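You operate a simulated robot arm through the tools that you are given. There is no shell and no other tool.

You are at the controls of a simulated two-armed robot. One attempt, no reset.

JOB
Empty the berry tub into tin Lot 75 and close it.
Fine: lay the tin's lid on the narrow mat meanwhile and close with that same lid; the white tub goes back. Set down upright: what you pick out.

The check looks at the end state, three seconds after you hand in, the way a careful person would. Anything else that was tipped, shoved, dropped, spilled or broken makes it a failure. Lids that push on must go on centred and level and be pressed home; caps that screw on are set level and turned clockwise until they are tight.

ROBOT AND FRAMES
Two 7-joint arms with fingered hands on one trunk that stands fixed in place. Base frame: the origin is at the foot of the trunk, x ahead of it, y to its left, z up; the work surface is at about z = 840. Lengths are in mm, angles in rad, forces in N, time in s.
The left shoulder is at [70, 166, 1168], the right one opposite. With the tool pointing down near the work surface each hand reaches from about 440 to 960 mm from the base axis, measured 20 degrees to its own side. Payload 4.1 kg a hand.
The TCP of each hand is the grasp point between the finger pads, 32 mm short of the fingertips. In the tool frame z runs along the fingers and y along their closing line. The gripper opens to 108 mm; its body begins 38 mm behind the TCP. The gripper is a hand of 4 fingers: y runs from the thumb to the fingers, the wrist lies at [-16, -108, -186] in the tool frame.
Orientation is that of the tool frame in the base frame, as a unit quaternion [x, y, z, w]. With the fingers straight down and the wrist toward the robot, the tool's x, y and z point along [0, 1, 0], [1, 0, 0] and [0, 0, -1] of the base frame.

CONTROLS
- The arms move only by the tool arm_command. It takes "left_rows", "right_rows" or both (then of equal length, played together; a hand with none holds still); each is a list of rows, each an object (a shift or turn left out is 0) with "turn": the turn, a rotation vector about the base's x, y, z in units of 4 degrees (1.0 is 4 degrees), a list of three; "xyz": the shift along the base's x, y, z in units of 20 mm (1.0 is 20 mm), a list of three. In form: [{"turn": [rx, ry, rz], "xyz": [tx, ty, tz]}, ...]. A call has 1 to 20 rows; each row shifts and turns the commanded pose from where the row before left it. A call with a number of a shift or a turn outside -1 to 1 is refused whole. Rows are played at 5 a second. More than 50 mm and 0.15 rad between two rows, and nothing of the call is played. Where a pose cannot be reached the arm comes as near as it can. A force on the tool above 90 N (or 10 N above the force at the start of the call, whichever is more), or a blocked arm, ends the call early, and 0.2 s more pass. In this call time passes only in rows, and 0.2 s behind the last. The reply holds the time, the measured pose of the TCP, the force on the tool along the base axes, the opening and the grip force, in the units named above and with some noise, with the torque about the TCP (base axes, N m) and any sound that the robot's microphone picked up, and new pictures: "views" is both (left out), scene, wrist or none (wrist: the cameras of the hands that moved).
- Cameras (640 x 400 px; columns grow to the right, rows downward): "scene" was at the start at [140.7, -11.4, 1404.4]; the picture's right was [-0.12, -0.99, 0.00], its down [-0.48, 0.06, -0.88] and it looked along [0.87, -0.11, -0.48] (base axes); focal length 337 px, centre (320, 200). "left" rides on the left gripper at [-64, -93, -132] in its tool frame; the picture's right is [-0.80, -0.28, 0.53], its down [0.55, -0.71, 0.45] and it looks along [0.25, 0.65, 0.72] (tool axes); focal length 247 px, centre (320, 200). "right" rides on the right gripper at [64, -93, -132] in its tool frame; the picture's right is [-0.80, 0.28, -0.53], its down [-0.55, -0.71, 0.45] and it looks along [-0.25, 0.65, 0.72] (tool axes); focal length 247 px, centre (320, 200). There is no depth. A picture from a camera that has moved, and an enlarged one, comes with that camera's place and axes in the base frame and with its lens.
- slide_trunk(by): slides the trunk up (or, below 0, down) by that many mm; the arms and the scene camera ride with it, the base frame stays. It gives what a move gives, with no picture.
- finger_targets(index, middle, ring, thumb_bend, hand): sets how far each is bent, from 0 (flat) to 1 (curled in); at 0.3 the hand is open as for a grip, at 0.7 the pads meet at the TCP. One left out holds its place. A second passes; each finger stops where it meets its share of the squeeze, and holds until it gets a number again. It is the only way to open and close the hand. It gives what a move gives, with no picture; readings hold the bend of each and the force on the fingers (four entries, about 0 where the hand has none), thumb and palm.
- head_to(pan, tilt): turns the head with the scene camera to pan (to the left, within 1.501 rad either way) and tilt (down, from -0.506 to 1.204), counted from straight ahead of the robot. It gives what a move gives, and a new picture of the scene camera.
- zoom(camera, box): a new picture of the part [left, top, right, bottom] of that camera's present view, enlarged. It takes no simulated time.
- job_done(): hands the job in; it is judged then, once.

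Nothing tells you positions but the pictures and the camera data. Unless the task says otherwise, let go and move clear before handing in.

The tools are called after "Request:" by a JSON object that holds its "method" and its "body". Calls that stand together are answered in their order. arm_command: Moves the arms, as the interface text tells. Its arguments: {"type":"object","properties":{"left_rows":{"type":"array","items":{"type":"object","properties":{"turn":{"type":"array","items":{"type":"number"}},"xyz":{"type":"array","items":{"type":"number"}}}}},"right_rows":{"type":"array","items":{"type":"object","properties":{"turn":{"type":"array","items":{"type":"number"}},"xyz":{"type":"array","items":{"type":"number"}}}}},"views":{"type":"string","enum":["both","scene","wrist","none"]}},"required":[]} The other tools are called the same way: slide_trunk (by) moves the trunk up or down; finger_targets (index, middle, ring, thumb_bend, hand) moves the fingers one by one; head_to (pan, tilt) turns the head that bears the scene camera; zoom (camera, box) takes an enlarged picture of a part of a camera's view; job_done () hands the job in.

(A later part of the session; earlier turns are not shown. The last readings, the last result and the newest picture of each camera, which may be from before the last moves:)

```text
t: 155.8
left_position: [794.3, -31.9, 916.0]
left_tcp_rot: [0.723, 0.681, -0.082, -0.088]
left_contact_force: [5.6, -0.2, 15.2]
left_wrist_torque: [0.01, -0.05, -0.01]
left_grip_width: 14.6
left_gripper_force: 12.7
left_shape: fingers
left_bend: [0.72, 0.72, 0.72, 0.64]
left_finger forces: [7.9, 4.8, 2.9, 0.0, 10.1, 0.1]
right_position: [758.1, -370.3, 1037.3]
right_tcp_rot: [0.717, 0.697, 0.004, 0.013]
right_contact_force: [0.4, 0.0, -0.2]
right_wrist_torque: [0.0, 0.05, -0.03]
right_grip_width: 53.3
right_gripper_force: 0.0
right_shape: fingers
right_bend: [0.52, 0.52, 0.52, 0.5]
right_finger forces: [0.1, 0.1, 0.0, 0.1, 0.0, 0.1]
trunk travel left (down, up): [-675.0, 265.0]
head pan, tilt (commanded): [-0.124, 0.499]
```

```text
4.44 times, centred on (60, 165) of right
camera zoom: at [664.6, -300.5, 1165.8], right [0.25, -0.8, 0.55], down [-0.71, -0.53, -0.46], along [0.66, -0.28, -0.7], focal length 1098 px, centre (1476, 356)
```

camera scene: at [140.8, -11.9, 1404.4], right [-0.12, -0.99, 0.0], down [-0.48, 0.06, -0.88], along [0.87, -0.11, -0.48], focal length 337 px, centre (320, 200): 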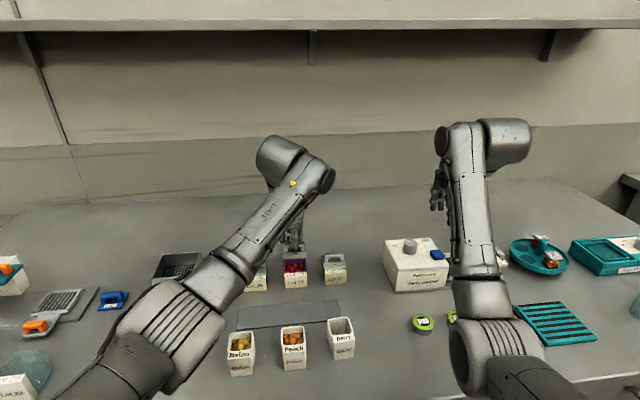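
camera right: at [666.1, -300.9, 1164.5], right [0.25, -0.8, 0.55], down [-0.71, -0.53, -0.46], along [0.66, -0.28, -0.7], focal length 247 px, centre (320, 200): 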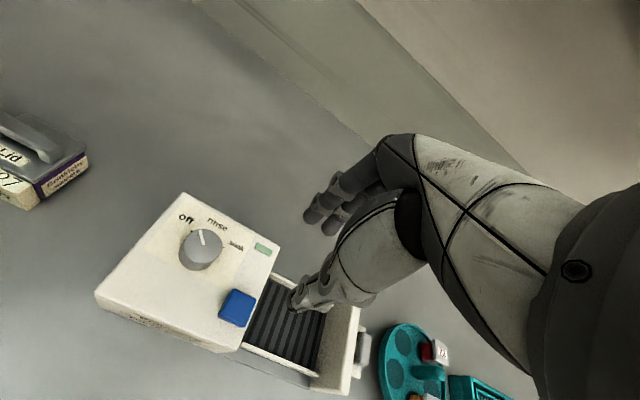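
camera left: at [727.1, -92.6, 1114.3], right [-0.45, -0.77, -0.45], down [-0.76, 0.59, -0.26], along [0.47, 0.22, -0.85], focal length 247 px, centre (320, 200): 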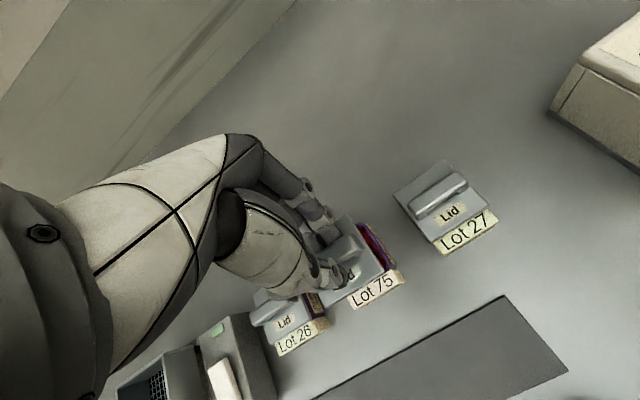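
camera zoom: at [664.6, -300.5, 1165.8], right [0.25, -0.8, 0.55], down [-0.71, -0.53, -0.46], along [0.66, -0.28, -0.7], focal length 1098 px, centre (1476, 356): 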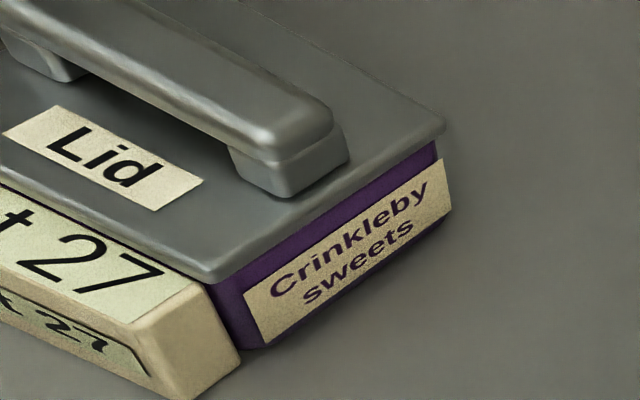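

I'll turn the right hand in place by about +24° so its camera sees Lot 75's side directly for comparison.

Request:
{"method": "arm_command", "body": {"right_rows": [{"turn": [0, 0, 1]}, {"turn": [0, 0, 1]}, {"turn": [0, 0, 1]}, {"turn": [0, 0, 1]}, {"turn": [0, 0, 1]}, {"turn": [0, 0, 1]}, {"turn": [0, 0, 1]}], "views": "wrist"}}

Request:
{"method": "zoom", "body": {"camera": "right", "box": [0, 60, 160, 200]}}

```text
t: 157.4
left_position: [794.0, -30.4, 916.7]
left_tcp_rot: [0.722, 0.681, -0.083, -0.088]
left_contact_force: [3.6, -0.6, 16.0]
left_wrist_torque: [0.03, 0.05, 0.0]
left_grip_width: 14.8
left_gripper_force: 12.5
left_shape: fingers
left_bend: [0.72, 0.72, 0.72, 0.64]
left_finger forces: [7.0, 4.6, 2.3, 0.1, 10.7, 0.0]
right_position: [759.1, -368.2, 1037.3]
right_tcp_rot: [0.527, 0.85, 0.006, 0.013]
right_contact_force: [-0.3, 0.0, -0.2]
right_wrist_torque: [0.0, 0.03, 0.01]
right_grip_width: 53.5
right_gripper_force: 0.1
right_shape: fingers
right_bend: [0.52, 0.52, 0.52, 0.5]
right_finger forces: [0.0, 0.0, 0.0, 0.1, 0.0, 0.1]
trunk travel left (down, up): [-675.0, 265.0]
head pan, tilt (commanded): [-0.124, 0.499]
camera right: at [643.0, -352.4, 1165.6], right [0.59, -0.59, 0.55], down [-0.38, -0.81, -0.46], along [0.71, 0.06, -0.7], focal length 247 px, centre (320, 200)
```

right: 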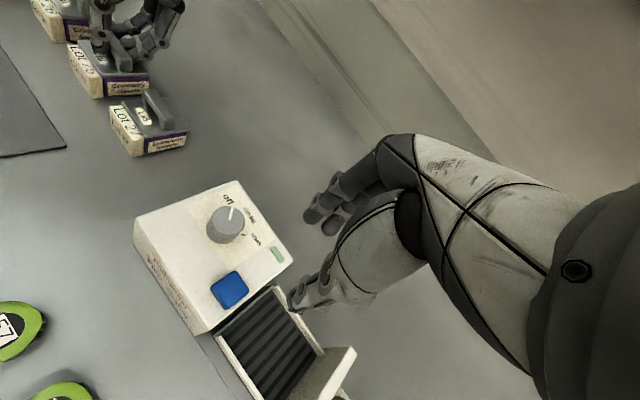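

```text
2.86 times, centred on (80, 130) of right
camera zoom: at [643.0, -352.4, 1165.6], right [0.59, -0.59, 0.55], down [-0.38, -0.81, -0.46], along [0.71, 0.06, -0.7], focal length 706 px, centre (1006, 400)
```

zoom: 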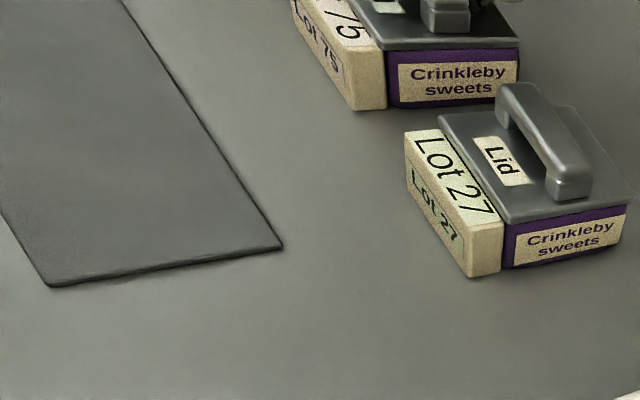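

Now both tins' right sides are visible side by side. Zooming closely.

Request:
{"method": "zoom", "body": {"camera": "right", "box": [85, 45, 165, 105]}}

Request:
{"method": "zoom", "body": {"camera": "right", "box": [115, 100, 195, 165]}}

```text
6.67 times, centred on (125, 75) of right
camera zoom: at [643.0, -352.4, 1165.6], right [0.59, -0.59, 0.55], down [-0.38, -0.81, -0.46], along [0.71, 0.06, -0.7], focal length 1646 px, centre (1620, 1033)
```

zoom: 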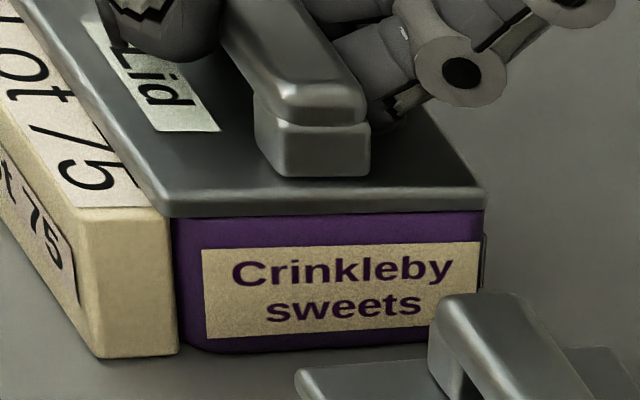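

```text
6.15 times, centred on (155, 132) of right
camera zoom: at [643.0, -352.4, 1165.6], right [0.59, -0.59, 0.55], down [-0.38, -0.81, -0.46], along [0.71, 0.06, -0.7], focal length 1520 px, centre (1335, 615)
```

zoom: 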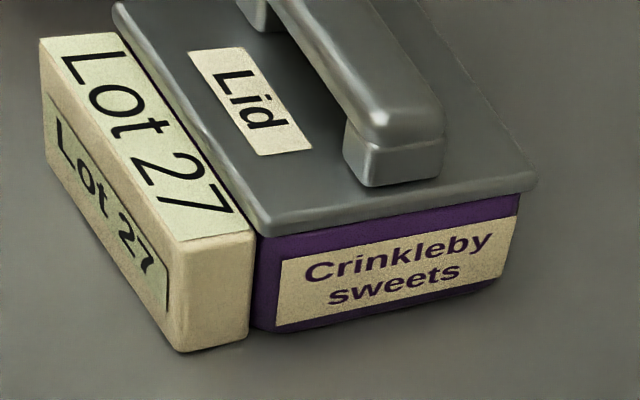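

By the visible band ratio, Lot 75's lid sits at the same height as closed Lot 27's (0.42 vs 0.43), but it's about 1–2 mm too far toward the robot. I'll relax the pressure, nudge +x, and check again.

Request:
{"method": "arm_command", "body": {"left_rows": [{"xyz": [0, 0, 0.15]}, {"xyz": [0.08, 0, 0]}], "views": "none"}}

Request:
{"method": "zoom", "body": {"camera": "right", "box": [85, 45, 165, 105]}}

Request:
{"method": "zoom", "body": {"camera": "scene", "box": [270, 245, 334, 285]}}

```text
t: 158.0
left_position: [796.6, -30.9, 918.2]
left_tcp_rot: [0.722, 0.681, -0.084, -0.089]
left_contact_force: [0.9, -0.4, 1.8]
left_wrist_torque: [-0.03, 0.0, 0.02]
left_grip_width: 14.9
left_gripper_force: 10.7
left_shape: fingers
left_bend: [0.72, 0.72, 0.72, 0.64]
left_finger forces: [4.9, 3.3, 1.7, 0.0, 10.2, 0.1]
right_position: [759.2, -370.3, 1034.9]
right_tcp_rot: [0.528, 0.849, 0.006, 0.012]
right_contact_force: [0.4, -0.3, -0.3]
right_wrist_torque: [0.0, 0.0, -0.01]
right_grip_width: 53.6
right_gripper_force: 0.1
right_shape: fingers
right_bend: [0.52, 0.52, 0.52, 0.5]
right_finger forces: [0.0, 0.1, 0.1, 0.1, 0.1, 0.0]
trunk travel left (down, up): [-675.0, 265.0]
head pan, tilt (commanded): [-0.124, 0.499]
```

```text
6.67 times, centred on (125, 75) of right
camera zoom: at [644.3, -352.4, 1164.7], right [0.59, -0.59, 0.55], down [-0.38, -0.81, -0.46], along [0.71, 0.06, -0.7], focal length 1646 px, centre (1620, 1033)
```

zoom: 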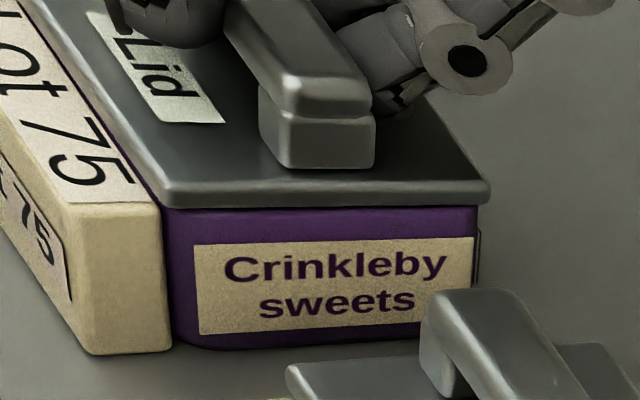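

```text
10.00 times, centred on (302, 265) of scene
camera zoom: at [140.4, -11.5, 1404.2], right [-0.12, -0.99, 0.0], down [-0.48, 0.06, -0.88], along [0.87, -0.11, -0.48], focal length 3371 px, centre (500, -450)
```

zoom: 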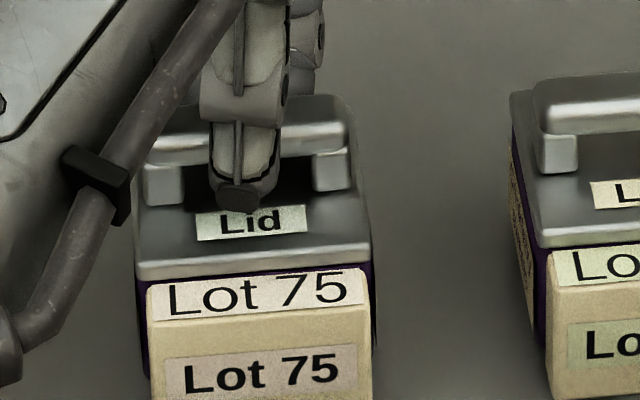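

Now the lid matches the original pixel position within about 2 px and overhangs like Lot 27's. I'll release gently: loosen first, then rise.

Request:
{"method": "finger_targets", "body": {"hand": "left", "index": 0.655, "middle": 0.655, "ring": 0.655, "thumb_bend": 0.61}}

Request:
{"method": "zoom", "body": {"camera": "scene", "box": [270, 245, 334, 285]}}

Request:
{"method": "zoom", "body": {"camera": "right", "box": [85, 45, 165, 105]}}

```text
t: 159.0
left_position: [797.1, -30.6, 918.6]
left_tcp_rot: [0.723, 0.68, -0.084, -0.089]
left_contact_force: [-0.4, 0.7, 1.8]
left_wrist_torque: [0.01, 0.0, -0.01]
left_grip_width: 19.0
left_gripper_force: 1.3
left_shape: fingers
left_bend: [0.67, 0.65, 0.65, 0.6]
left_finger forces: [2.1, 0.2, 0.1, 0.1, 0.4, 0.1]
right_position: [758.0, -369.7, 1036.4]
right_tcp_rot: [0.527, 0.85, 0.007, 0.012]
right_contact_force: [-0.4, -0.6, 0.4]
right_wrist_torque: [-0.03, 0.0, -0.01]
right_grip_width: 53.3
right_gripper_force: 0.1
right_shape: fingers
right_bend: [0.52, 0.52, 0.52, 0.5]
right_finger forces: [0.1, 0.0, 0.0, 0.1, 0.0, 0.1]
trunk travel left (down, up): [-675.0, 265.0]
head pan, tilt (commanded): [-0.124, 0.499]
```

```text
10.00 times, centred on (302, 265) of scene
camera zoom: at [140.3, -11.5, 1404.4], right [-0.12, -0.99, 0.0], down [-0.48, 0.06, -0.88], along [0.87, -0.11, -0.48], focal length 3371 px, centre (500, -450)
```

zoom: 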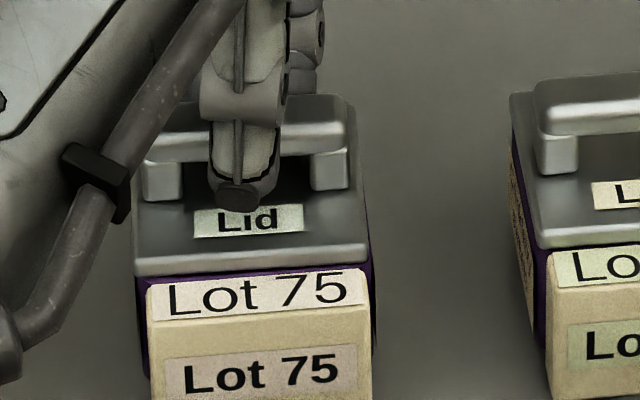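

```text
6.67 times, centred on (125, 75) of right
camera zoom: at [644.3, -352.3, 1164.8], right [0.59, -0.59, 0.55], down [-0.38, -0.81, -0.46], along [0.71, 0.06, -0.7], focal length 1646 px, centre (1620, 1033)
```

zoom: 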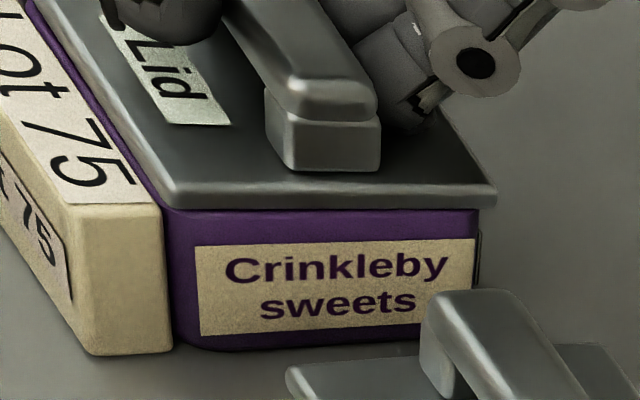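

The grip is loosened. Rising a few millimetres, then opening fully and clearing.

Request:
{"method": "arm_command", "body": {"left_rows": [{"xyz": [0, 0, 0.2]}, {"xyz": [0, 0, 0.2]}], "views": "none"}}

Request:
{"method": "finger_targets", "body": {"hand": "left", "index": 0.56, "middle": 0.56, "ring": 0.56, "thumb_bend": 0.54}}

Request:
{"method": "arm_command", "body": {"left_rows": [{"xyz": [0, 0, 0.4]}, {"xyz": [0, 0, 0.8]}, {"xyz": [0, 0, 0.9]}, {"xyz": [0, 0, 0.9]}], "views": "both"}}

Request:
{"method": "zoom", "body": {"camera": "scene", "box": [270, 245, 334, 285]}}

Request:
{"method": "zoom", "body": {"camera": "right", "box": [50, 20, 210, 160]}}

Request:
{"method": "zoom", "body": {"camera": "left", "box": [300, 170, 500, 330]}}

```text
t: 159.6
left_position: [796.7, -31.2, 926.0]
left_tcp_rot: [0.722, 0.681, -0.084, -0.089]
left_contact_force: [0.3, -0.4, 0.0]
left_wrist_torque: [0.01, 0.03, 0.01]
left_grip_width: 21.2
left_gripper_force: 0.1
left_shape: fingers
left_bend: [0.65, 0.65, 0.65, 0.61]
left_finger forces: [0.0, 0.0, 0.0, 0.1, 0.0, 0.1]
right_position: [758.5, -369.3, 1036.1]
right_tcp_rot: [0.528, 0.849, 0.006, 0.011]
right_contact_force: [-0.3, 0.0, -0.3]
right_wrist_torque: [0.04, -0.02, -0.01]
right_grip_width: 53.5
right_gripper_force: 0.0
right_shape: fingers
right_bend: [0.52, 0.52, 0.52, 0.5]
right_finger forces: [0.0, 0.0, 0.1, 0.0, 0.0, 0.1]
trunk travel left (down, up): [-675.0, 265.0]
head pan, tilt (commanded): [-0.124, 0.499]
```

```text
t: 160.6
left_position: [796.9, -30.0, 927.1]
left_tcp_rot: [0.722, 0.681, -0.084, -0.089]
left_contact_force: [0.2, -0.7, -0.5]
left_wrist_torque: [-0.01, -0.03, 0.03]
left_grip_width: 42.0
left_gripper_force: 0.0
left_shape: fingers
left_bend: [0.56, 0.56, 0.56, 0.54]
left_finger forces: [0.0, 0.1, 0.0, 0.0, 0.0, 0.1]
right_position: [760.5, -369.5, 1036.2]
right_tcp_rot: [0.527, 0.85, 0.005, 0.012]
right_contact_force: [-0.4, 0.0, -0.2]
right_wrist_torque: [-0.01, -0.01, -0.03]
right_grip_width: 53.3
right_gripper_force: 0.1
right_shape: fingers
right_bend: [0.52, 0.52, 0.52, 0.5]
right_finger forces: [0.1, 0.0, 0.0, 0.0, 0.0, 0.0]
trunk travel left (down, up): [-675.0, 265.0]
head pan, tilt (commanded): [-0.124, 0.499]
```

```text
t: 161.6
left_position: [799.2, -30.0, 987.8]
left_tcp_rot: [0.722, 0.681, -0.084, -0.089]
left_contact_force: [-0.7, -0.4, 0.1]
left_wrist_torque: [0.01, -0.01, 0.0]
left_grip_width: 41.6
left_gripper_force: 0.1
left_shape: fingers
left_bend: [0.56, 0.56, 0.56, 0.54]
left_finger forces: [0.0, 0.0, 0.1, 0.0, 0.0, 0.1]
right_position: [758.2, -369.7, 1035.8]
right_tcp_rot: [0.528, 0.849, 0.007, 0.013]
right_contact_force: [-0.3, 0.0, -0.7]
right_wrist_torque: [0.04, -0.03, -0.01]
right_grip_width: 53.6
right_gripper_force: 0.1
right_shape: fingers
right_bend: [0.52, 0.52, 0.52, 0.5]
right_finger forces: [0.0, 0.1, 0.1, 0.1, 0.0, 0.1]
trunk travel left (down, up): [-675.0, 265.0]
head pan, tilt (commanded): [-0.124, 0.499]
camera scene: at [140.5, -11.7, 1404.4], right [-0.12, -0.99, 0.0], down [-0.48, 0.06, -0.88], along [0.87, -0.11, -0.48], focal length 337 px, centre (320, 200)
camera left: at [735.2, -91.7, 1136.8], right [-0.45, -0.77, -0.45], down [-0.76, 0.59, -0.26], along [0.47, 0.22, -0.85], focal length 247 px, centre (320, 200)
```

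scene: 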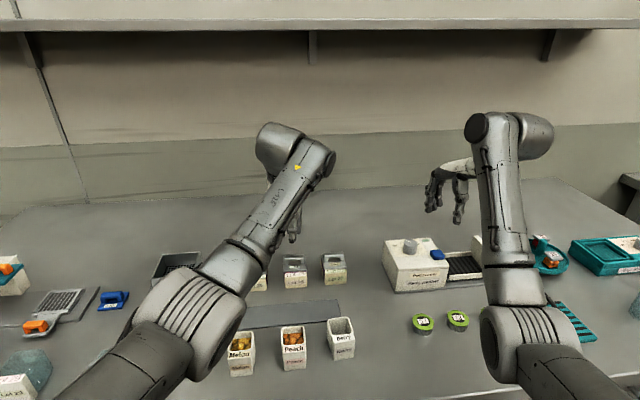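
left: 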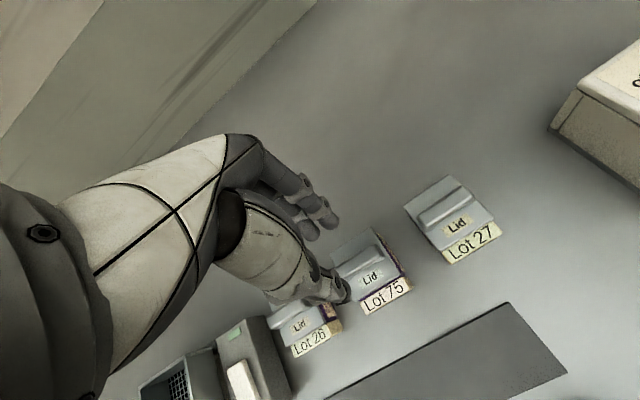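

```text
10.00 times, centred on (302, 265) of scene
camera zoom: at [140.5, -11.7, 1404.4], right [-0.12, -0.99, 0.0], down [-0.48, 0.06, -0.88], along [0.87, -0.11, -0.48], focal length 3371 px, centre (500, -450)
```

zoom: 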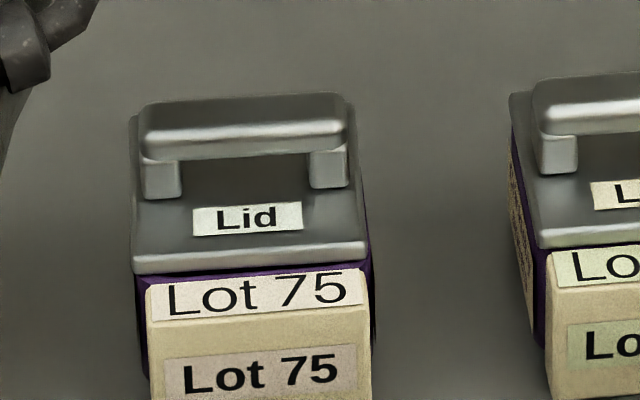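

```text
2.86 times, centred on (130, 90) of right
camera zoom: at [644.3, -352.5, 1164.7], right [0.59, -0.59, 0.55], down [-0.38, -0.81, -0.46], along [0.71, 0.06, -0.7], focal length 706 px, centre (863, 514)
```

zoom: 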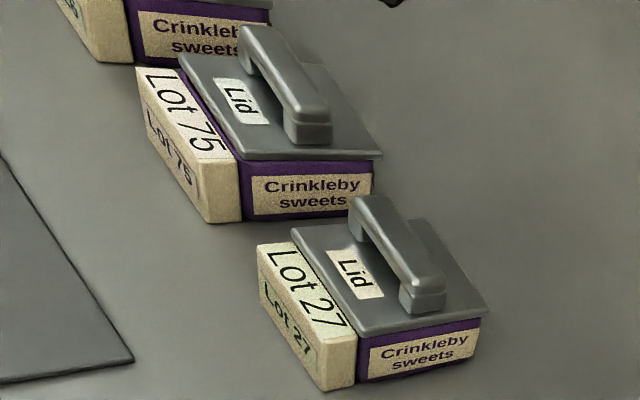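

```text
2.50 times, centred on (400, 250) of left
camera zoom: at [735.2, -91.7, 1136.8], right [-0.45, -0.77, -0.45], down [-0.76, 0.59, -0.26], along [0.47, 0.22, -0.85], focal length 617 px, centre (120, 75)
```

zoom: 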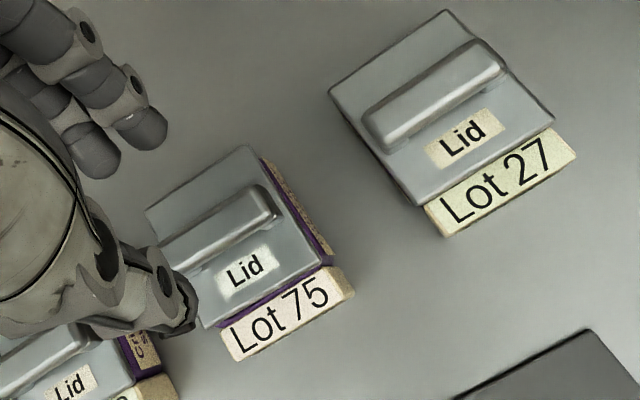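

The lid is on and level but about 2 mm rearward and 1 mm left of the ideal; it shifted on release. I'll regrip at the same pose, which had it aligned, correct y by 1 mm, and release more evenly.

Request:
{"method": "arm_command", "body": {"left_rows": [{"xyz": [0, -0.04, -0.9]}, {"xyz": [0, 0, -0.9]}, {"xyz": [0, 0, -0.8]}, {"xyz": [0, 0, -0.4]}], "views": "none"}}

Request:
{"method": "finger_targets", "body": {"hand": "left", "index": 0.63, "middle": 0.63, "ring": 0.63, "thumb_bend": 0.6}}

Request:
{"method": "arm_command", "body": {"left_rows": [{"xyz": [0, 0, -0.2]}, {"xyz": [0, 0, -0.15]}], "views": "none"}}

Request:
{"method": "zoom", "body": {"camera": "scene", "box": [270, 245, 334, 285]}}

Request:
{"method": "zoom", "body": {"camera": "left", "box": [300, 190, 420, 310]}}

```text
t: 162.6
left_position: [797.4, -32.4, 926.6]
left_tcp_rot: [0.722, 0.681, -0.084, -0.088]
left_contact_force: [-1.0, 0.2, 0.0]
left_wrist_torque: [-0.02, -0.02, 0.0]
left_grip_width: 41.8
left_gripper_force: 0.0
left_shape: fingers
left_bend: [0.56, 0.56, 0.56, 0.54]
left_finger forces: [0.0, 0.0, 0.1, 0.0, 0.0, 0.0]
right_position: [760.0, -369.8, 1036.5]
right_tcp_rot: [0.528, 0.849, 0.006, 0.012]
right_contact_force: [0.1, -0.3, 0.6]
right_wrist_torque: [0.02, 0.04, -0.01]
right_grip_width: 53.5
right_gripper_force: 0.1
right_shape: fingers
right_bend: [0.52, 0.52, 0.52, 0.5]
right_finger forces: [0.0, 0.0, 0.0, 0.1, 0.1, 0.0]
trunk travel left (down, up): [-675.0, 265.0]
head pan, tilt (commanded): [-0.124, 0.499]
```

```text
t: 163.6
left_position: [798.3, -32.6, 925.3]
left_tcp_rot: [0.723, 0.68, -0.084, -0.089]
left_contact_force: [0.2, 0.2, 0.0]
left_wrist_torque: [0.03, 0.0, -0.02]
left_grip_width: 25.5
left_gripper_force: 0.1
left_shape: fingers
left_bend: [0.63, 0.63, 0.63, 0.6]
left_finger forces: [0.0, 0.1, 0.0, 0.0, 0.0, 0.1]
right_position: [758.7, -369.6, 1035.3]
right_tcp_rot: [0.528, 0.849, 0.008, 0.011]
right_contact_force: [-0.1, 0.9, 0.2]
right_wrist_torque: [0.02, 0.01, -0.01]
right_grip_width: 53.3
right_gripper_force: 0.2
right_shape: fingers
right_bend: [0.52, 0.52, 0.52, 0.5]
right_finger forces: [0.0, 0.1, 0.0, 0.1, 0.1, 0.1]
trunk travel left (down, up): [-675.0, 265.0]
head pan, tilt (commanded): [-0.124, 0.499]
```

```text
t: 164.2
left_position: [796.8, -32.1, 921.0]
left_tcp_rot: [0.722, 0.681, -0.083, -0.087]
left_contact_force: [0.8, 0.7, 4.6]
left_wrist_torque: [-0.03, -0.07, 0.0]
left_grip_width: 24.3
left_gripper_force: 2.2
left_shape: fingers
left_bend: [0.64, 0.63, 0.63, 0.6]
left_finger forces: [4.4, 0.0, 0.0, 0.0, 0.0, 0.0]
right_position: [758.3, -369.8, 1037.1]
right_tcp_rot: [0.528, 0.849, 0.006, 0.013]
right_contact_force: [0.1, 0.1, 0.2]
right_wrist_torque: [0.0, 0.04, -0.01]
right_grip_width: 53.6
right_gripper_force: 0.0
right_shape: fingers
right_bend: [0.52, 0.52, 0.52, 0.5]
right_finger forces: [0.0, 0.1, 0.0, 0.0, 0.0, 0.0]
trunk travel left (down, up): [-675.0, 265.0]
head pan, tilt (commanded): [-0.124, 0.499]
```

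```text
10.00 times, centred on (302, 265) of scene
camera zoom: at [140.0, -11.5, 1404.6], right [-0.12, -0.99, 0.0], down [-0.48, 0.06, -0.88], along [0.87, -0.11, -0.48], focal length 3371 px, centre (500, -450)
```

zoom: 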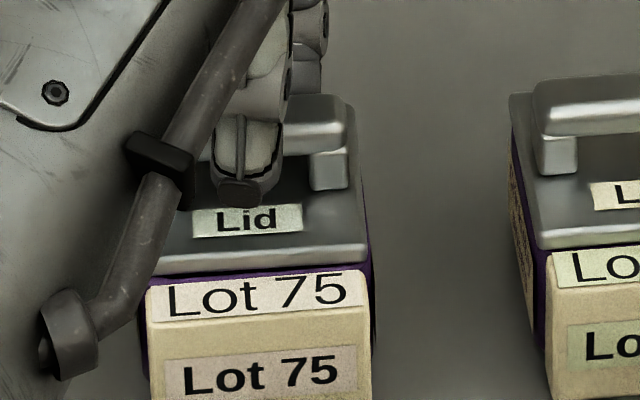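

```text
3.33 times, centred on (360, 250) of left
camera zoom: at [733.5, -92.8, 1070.4], right [-0.45, -0.77, -0.45], down [-0.76, 0.59, -0.27], along [0.47, 0.22, -0.85], focal length 823 px, centre (187, 33)
```

zoom: 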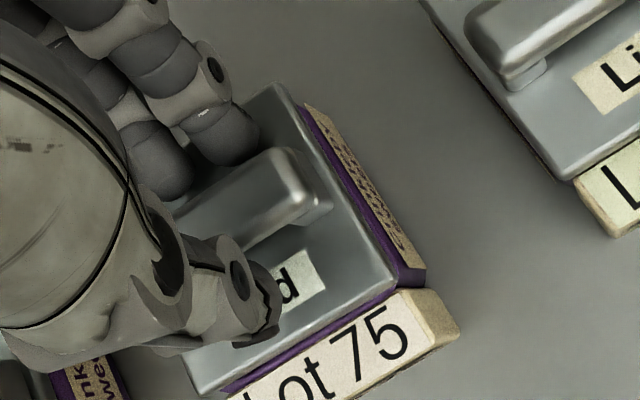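

Now squeezing gradually to bring the lid back to the aligned position.

Request:
{"method": "finger_targets", "body": {"hand": "left", "index": 0.7, "middle": 0.7, "ring": 0.7, "thumb_bend": 0.7}}

Request:
{"method": "zoom", "body": {"camera": "scene", "box": [270, 245, 334, 285]}}

Request:
{"method": "zoom", "body": {"camera": "left", "box": [300, 190, 420, 310]}}

Request:
{"method": "zoom", "body": {"camera": "right", "box": [85, 45, 165, 105]}}

```text
t: 165.2
left_position: [795.9, -31.4, 920.2]
left_tcp_rot: [0.723, 0.68, -0.083, -0.088]
left_contact_force: [-0.9, 0.0, 0.0]
left_wrist_torque: [-0.01, -0.01, 0.01]
left_grip_width: 15.9
left_gripper_force: 6.0
left_shape: fingers
left_bend: [0.67, 0.68, 0.69, 0.64]
left_finger forces: [2.6, 2.2, 0.9, 0.0, 6.0, 0.0]
right_position: [758.9, -370.8, 1036.1]
right_tcp_rot: [0.529, 0.849, 0.006, 0.012]
right_contact_force: [-0.1, 0.1, 0.0]
right_wrist_torque: [-0.02, -0.03, -0.01]
right_grip_width: 53.4
right_gripper_force: 0.0
right_shape: fingers
right_bend: [0.52, 0.52, 0.52, 0.5]
right_finger forces: [0.0, 0.0, 0.0, 0.0, 0.1, 0.0]
trunk travel left (down, up): [-675.0, 265.0]
head pan, tilt (commanded): [-0.124, 0.499]
```

```text
10.00 times, centred on (302, 265) of scene
camera zoom: at [140.7, -11.5, 1404.4], right [-0.12, -0.99, 0.0], down [-0.48, 0.06, -0.88], along [0.87, -0.11, -0.48], focal length 3371 px, centre (500, -450)
```

zoom: 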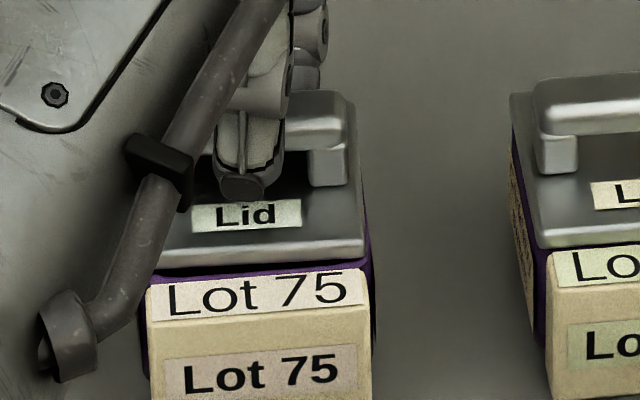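

```text
3.33 times, centred on (360, 250) of left
camera zoom: at [734.1, -92.6, 1069.2], right [-0.45, -0.77, -0.45], down [-0.76, 0.59, -0.26], along [0.47, 0.22, -0.85], focal length 823 px, centre (187, 33)
```

zoom: 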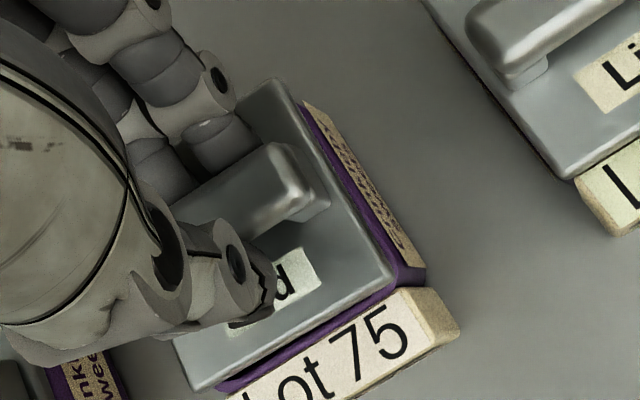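

```text
6.67 times, centred on (125, 75) of right
camera zoom: at [644.5, -352.4, 1164.7], right [0.59, -0.59, 0.55], down [-0.38, -0.81, -0.46], along [0.71, 0.06, -0.7], focal length 1646 px, centre (1620, 1033)
```

zoom: 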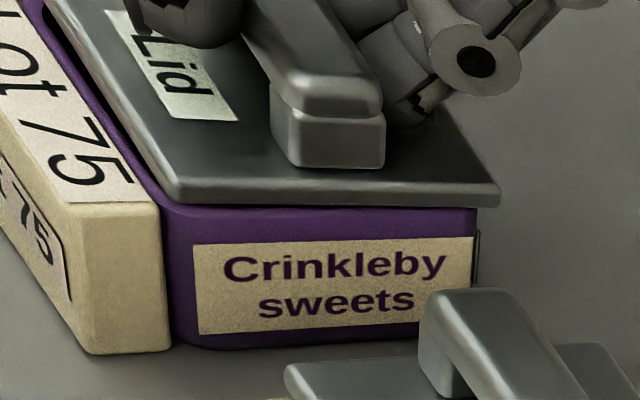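

Gripped, but the lid sits about 3 mm rearward and 1 mm left now. I'll slide it with the hand: -3 mm x, -1.2 mm y.

Request:
{"method": "arm_command", "body": {"left_rows": [{"xyz": [-0.08, -0.03, 0.02]}, {"xyz": [-0.07, -0.03, 0]}], "views": "none"}}

Request:
{"method": "zoom", "body": {"camera": "scene", "box": [270, 245, 334, 285]}}

Request:
{"method": "zoom", "body": {"camera": "left", "box": [300, 190, 420, 310]}}

Request:
{"method": "zoom", "body": {"camera": "right", "box": [85, 45, 165, 105]}}

```text
t: 165.8
left_position: [794.4, -32.0, 919.7]
left_tcp_rot: [0.723, 0.68, -0.083, -0.089]
left_contact_force: [1.1, 0.2, -0.2]
left_wrist_torque: [-0.03, -0.03, 0.02]
left_grip_width: 16.0
left_gripper_force: 5.6
left_shape: fingers
left_bend: [0.67, 0.68, 0.69, 0.64]
left_finger forces: [2.8, 2.2, 0.9, 0.1, 5.7, 0.0]
right_position: [758.9, -369.7, 1036.0]
right_tcp_rot: [0.528, 0.849, 0.005, 0.011]
right_contact_force: [0.4, 0.6, 0.3]
right_wrist_torque: [0.01, 0.0, 0.02]
right_grip_width: 53.4
right_gripper_force: 0.0
right_shape: fingers
right_bend: [0.52, 0.52, 0.52, 0.5]
right_finger forces: [0.1, 0.0, 0.1, 0.1, 0.1, 0.1]
trunk travel left (down, up): [-675.0, 265.0]
head pan, tilt (commanded): [-0.124, 0.499]
```

```text
10.00 times, centred on (302, 265) of scene
camera zoom: at [140.8, -11.5, 1404.4], right [-0.12, -0.99, 0.0], down [-0.48, 0.06, -0.88], along [0.87, -0.11, -0.48], focal length 3371 px, centre (500, -450)
```

zoom: 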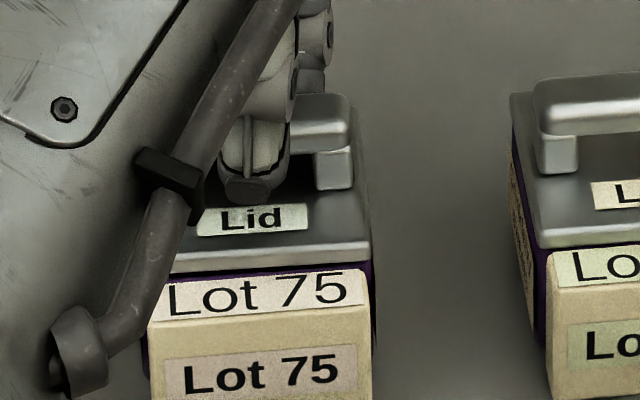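

```text
3.33 times, centred on (360, 250) of left
camera zoom: at [731.6, -93.6, 1069.9], right [-0.45, -0.77, -0.45], down [-0.76, 0.59, -0.26], along [0.47, 0.22, -0.85], focal length 823 px, centre (187, 33)
```

zoom: 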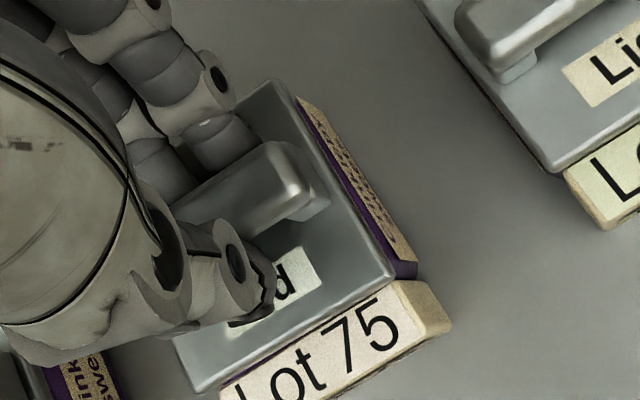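

```text
6.67 times, centred on (125, 75) of right
camera zoom: at [644.7, -352.4, 1164.6], right [0.59, -0.59, 0.55], down [-0.38, -0.81, -0.46], along [0.71, 0.06, -0.7], focal length 1646 px, centre (1620, 1033)
```

zoom: 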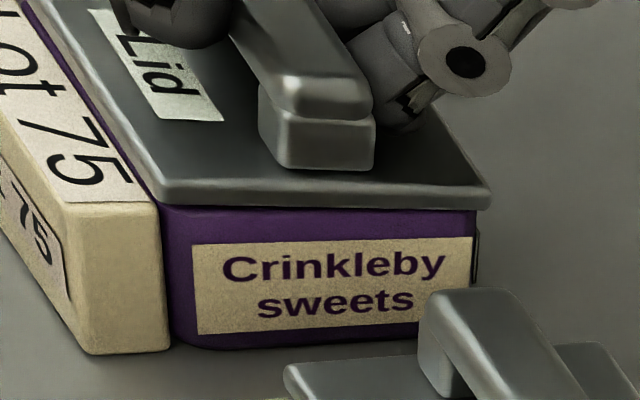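

Alignment looks right: column matches the original and it's within about 1 mm in x. To release without dragging the lid, I'll back off mainly the thumb, which swings upward, hold the fingers at their no-load position, then rise straight up.

Request:
{"method": "finger_targets", "body": {"hand": "left", "index": 0.66, "middle": 0.665, "ring": 0.67, "thumb_bend": 0.6}}

Request:
{"method": "zoom", "body": {"camera": "scene", "box": [270, 245, 334, 285]}}

Request:
{"method": "zoom", "body": {"camera": "right", "box": [85, 45, 165, 105]}}

```text
t: 166.8
left_position: [794.6, -32.8, 920.2]
left_tcp_rot: [0.721, 0.682, -0.084, -0.089]
left_contact_force: [0.3, -0.7, 0.1]
left_wrist_torque: [0.0, -0.02, -0.01]
left_grip_width: 20.5
left_gripper_force: 0.1
left_shape: fingers
left_bend: [0.66, 0.66, 0.67, 0.6]
left_finger forces: [0.1, 0.0, 0.0, 0.0, 0.1, 0.0]
right_position: [759.6, -370.5, 1035.4]
right_tcp_rot: [0.527, 0.85, 0.007, 0.012]
right_contact_force: [-0.2, -0.2, -0.5]
right_wrist_torque: [-0.02, -0.05, 0.01]
right_grip_width: 53.5
right_gripper_force: 0.0
right_shape: fingers
right_bend: [0.52, 0.52, 0.52, 0.5]
right_finger forces: [0.0, 0.0, 0.0, 0.0, 0.0, 0.0]
trunk travel left (down, up): [-675.0, 265.0]
head pan, tilt (commanded): [-0.124, 0.499]
```

```text
10.00 times, centred on (302, 265) of scene
camera zoom: at [140.9, -11.5, 1404.4], right [-0.12, -0.99, 0.0], down [-0.48, 0.06, -0.88], along [0.87, -0.11, -0.48], focal length 3371 px, centre (500, -450)
```

zoom: 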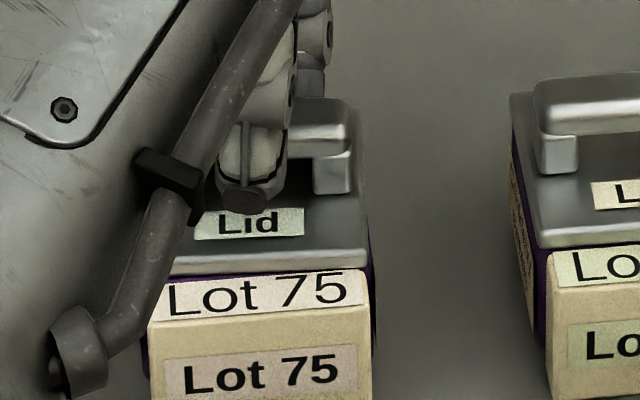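

```text
6.67 times, centred on (125, 75) of right
camera zoom: at [644.7, -352.4, 1164.6], right [0.59, -0.59, 0.55], down [-0.38, -0.81, -0.46], along [0.71, 0.06, -0.7], focal length 1646 px, centre (1620, 1033)
```

zoom: 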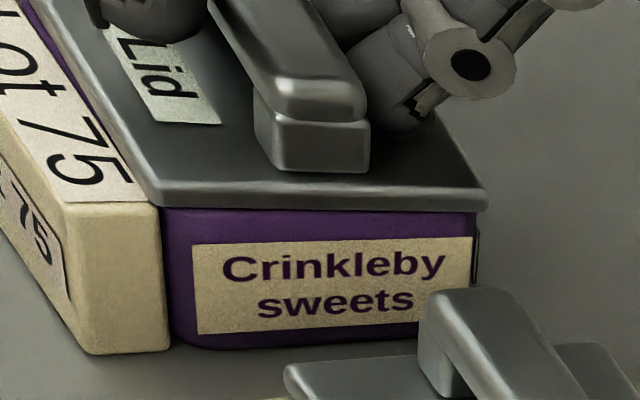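

Released cleanly, and the lid is now within about 2 px of its original closed position. Rising straight up.

Request:
{"method": "arm_command", "body": {"left_rows": [{"xyz": [0, 0, 0.15]}, {"xyz": [0, 0, 0.3]}, {"xyz": [0, 0, 0.6]}, {"xyz": [0, 0, 0.9]}, {"xyz": [0, 0, 0.9]}, {"xyz": [0, 0, 0.5]}], "views": "none"}}

Request:
{"method": "zoom", "body": {"camera": "scene", "box": [270, 245, 334, 285]}}

Request:
{"method": "zoom", "body": {"camera": "right", "box": [85, 45, 165, 105]}}

Request:
{"method": "zoom", "body": {"camera": "left", "box": [300, 170, 500, 330]}}

```text
t: 168.2
left_position: [793.0, -33.7, 987.1]
left_tcp_rot: [0.722, 0.681, -0.084, -0.088]
left_contact_force: [-0.6, 0.4, 0.9]
left_wrist_torque: [-0.01, -0.01, 0.03]
left_grip_width: 20.7
left_gripper_force: 0.0
left_shape: fingers
left_bend: [0.66, 0.66, 0.67, 0.6]
left_finger forces: [0.0, 0.1, 0.0, 0.0, 0.0, 0.0]
right_position: [759.9, -369.9, 1036.7]
right_tcp_rot: [0.528, 0.849, 0.005, 0.012]
right_contact_force: [-0.6, 0.6, 0.4]
right_wrist_torque: [-0.04, 0.0, -0.03]
right_grip_width: 53.5
right_gripper_force: 0.0
right_shape: fingers
right_bend: [0.52, 0.52, 0.52, 0.5]
right_finger forces: [0.0, 0.1, 0.1, 0.0, 0.0, 0.0]
trunk travel left (down, up): [-675.0, 265.0]
head pan, tilt (commanded): [-0.124, 0.499]
```

```text
10.00 times, centred on (302, 265) of scene
camera zoom: at [140.8, -11.5, 1404.4], right [-0.12, -0.99, 0.0], down [-0.48, 0.06, -0.88], along [0.87, -0.11, -0.48], focal length 3371 px, centre (500, -450)
```

zoom: 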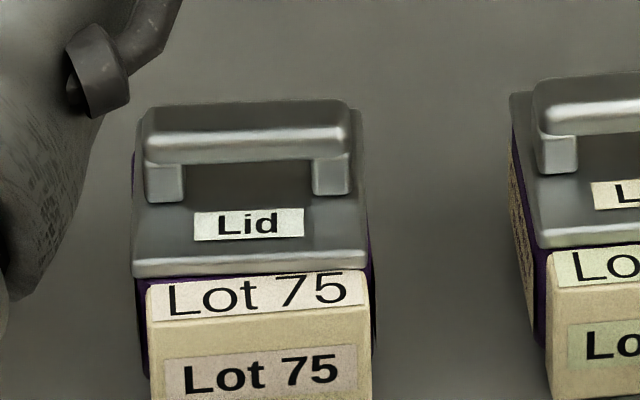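

```text
6.67 times, centred on (125, 75) of right
camera zoom: at [644.6, -352.4, 1164.6], right [0.59, -0.59, 0.55], down [-0.38, -0.81, -0.46], along [0.71, 0.06, -0.7], focal length 1646 px, centre (1620, 1033)
```

zoom: 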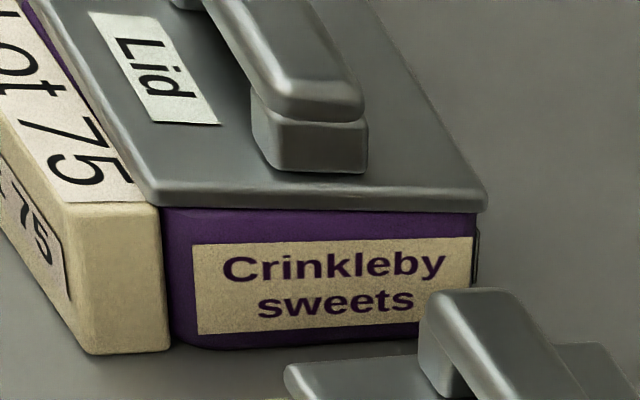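

```text
2.50 times, centred on (400, 250) of left
camera zoom: at [731.2, -94.5, 1136.2], right [-0.45, -0.77, -0.45], down [-0.76, 0.59, -0.26], along [0.47, 0.22, -0.85], focal length 617 px, centre (120, 75)
```

zoom: 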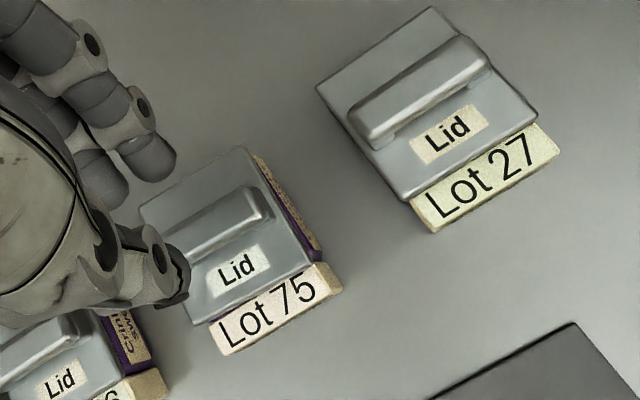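

The lid sits like the original: level, centred and at the same height. To press it home firmly, I'll curl the left hand into a fist, straighten it upright, and look at its shape before pressing on the handle.

Request:
{"method": "finger_targets", "body": {"hand": "left", "index": 1.0, "middle": 1.0, "ring": 1.0, "thumb_bend": 0.3}}

Request:
{"method": "arm_command", "body": {"left_rows": [{"xyz": [0, 0, 0.5], "turn": [0, -0.9, 0.2]}, {"xyz": [0, 0, 0.3], "turn": [0, -0.9, 0.2]}, {"turn": [0, -0.9, 0.2]}, {"turn": [0, -0.8, 0.25]}], "views": "both"}}

Request:
{"method": "zoom", "body": {"camera": "right", "box": [60, 0, 220, 130]}}

Request:
{"method": "zoom", "body": {"camera": "scene", "box": [240, 180, 360, 300]}}

Request:
{"method": "zoom", "body": {"camera": "left", "box": [200, 130, 450, 350]}}

```text
t: 169.2
left_position: [793.8, -33.4, 985.1]
left_tcp_rot: [0.722, 0.681, -0.084, -0.089]
left_contact_force: [-0.4, -0.9, -0.2]
left_wrist_torque: [-0.02, 0.03, -0.03]
left_grip_width: 71.0
left_gripper_force: 0.1
left_shape: fingers
left_bend: [1.0, 1.0, 1.0, 0.3]
left_finger forces: [0.0, 0.0, 0.1, 0.0, 0.0, 0.1]
right_position: [758.8, -370.0, 1035.5]
right_tcp_rot: [0.528, 0.849, 0.006, 0.011]
right_contact_force: [-1.0, 0.2, -0.2]
right_wrist_torque: [-0.01, -0.02, 0.03]
right_grip_width: 53.5
right_gripper_force: 0.1
right_shape: fingers
right_bend: [0.52, 0.52, 0.52, 0.5]
right_finger forces: [0.1, 0.0, 0.0, 0.0, 0.0, 0.1]
trunk travel left (down, up): [-675.0, 265.0]
head pan, tilt (commanded): [-0.124, 0.499]
```

```text
t: 170.2
left_position: [793.2, -33.6, 1003.1]
left_tcp_rot: [0.706, 0.708, 0.002, -0.002]
left_contact_force: [-0.1, -0.7, 0.0]
left_wrist_torque: [0.05, -0.04, -0.02]
left_grip_width: 70.9
left_gripper_force: 0.0
left_shape: fingers
left_bend: [1.0, 1.0, 1.0, 0.3]
left_finger forces: [0.0, 0.0, 0.1, 0.1, 0.0, 0.0]
right_position: [759.8, -370.3, 1036.6]
right_tcp_rot: [0.527, 0.85, 0.006, 0.012]
right_contact_force: [-0.5, 0.0, -1.1]
right_wrist_torque: [0.03, 0.01, -0.04]
right_grip_width: 53.2
right_gripper_force: 0.1
right_shape: fingers
right_bend: [0.52, 0.52, 0.52, 0.5]
right_finger forces: [0.0, 0.0, 0.0, 0.0, 0.0, 0.0]
trunk travel left (down, up): [-675.0, 265.0]
head pan, tilt (commanded): [-0.124, 0.499]
camera scene: at [140.6, -11.5, 1404.4], right [-0.12, -0.99, 0.0], down [-0.48, 0.06, -0.88], along [0.87, -0.11, -0.48], focal length 337 px, centre (320, 200)
camera left: at [700.2, -99.1, 1133.8], right [-0.28, -0.79, -0.54], down [-0.71, 0.55, -0.44], along [0.65, 0.26, -0.72], focal length 247 px, centre (320, 200)
```

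scene: 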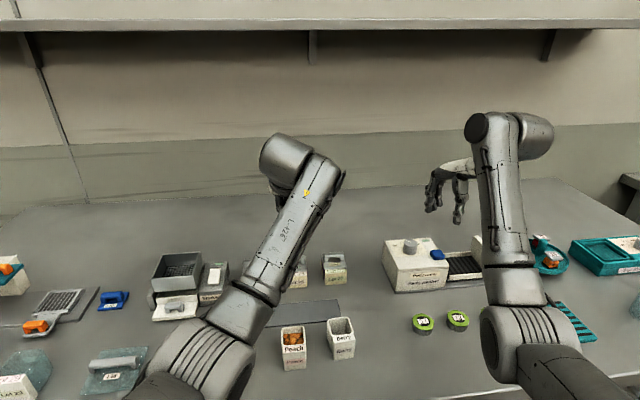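
left: 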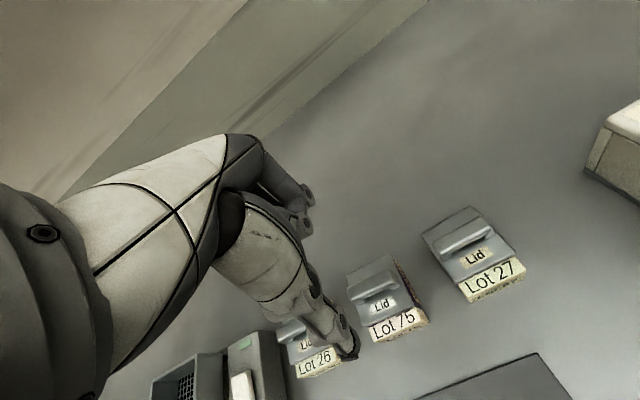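

```text
3.08 times, centred on (140, 65) of right
camera zoom: at [644.5, -352.4, 1164.7], right [0.59, -0.59, 0.55], down [-0.38, -0.81, -0.46], along [0.71, 0.06, -0.7], focal length 760 px, centre (874, 615)
```

zoom: 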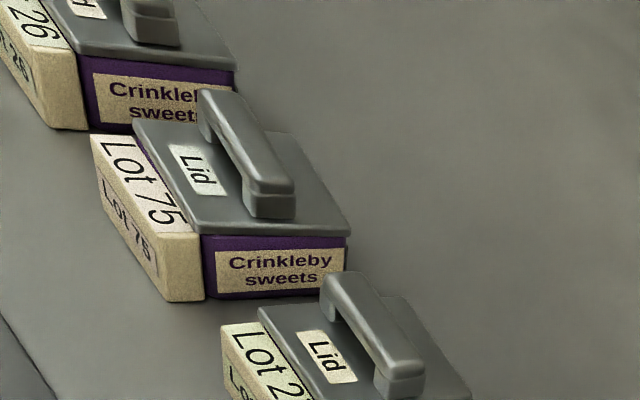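

```text
3.33 times, centred on (300, 240) of scene
camera zoom: at [140.6, -11.5, 1404.4], right [-0.12, -0.99, 0.0], down [-0.48, 0.06, -0.88], along [0.87, -0.11, -0.48], focal length 1124 px, centre (387, 67)
```

zoom: 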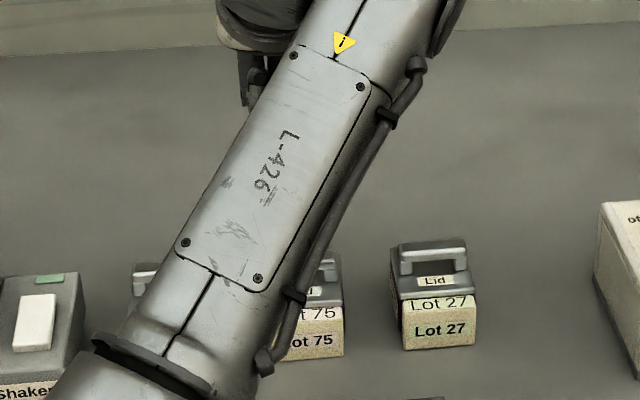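

```text
1.82 times, centred on (325, 240) of left
camera zoom: at [700.2, -99.1, 1133.8], right [-0.28, -0.79, -0.54], down [-0.71, 0.55, -0.44], along [0.65, 0.26, -0.72], focal length 449 px, centre (311, 127)
```

zoom: 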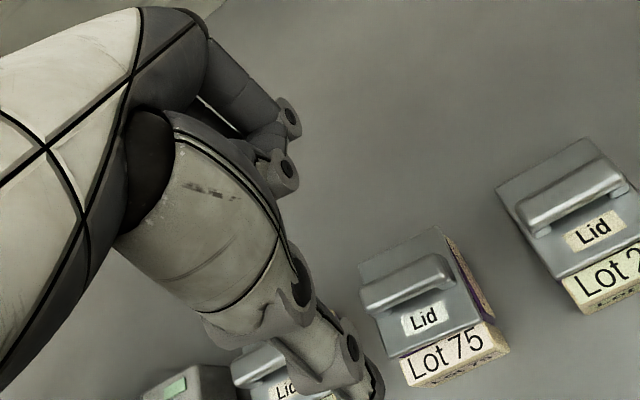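

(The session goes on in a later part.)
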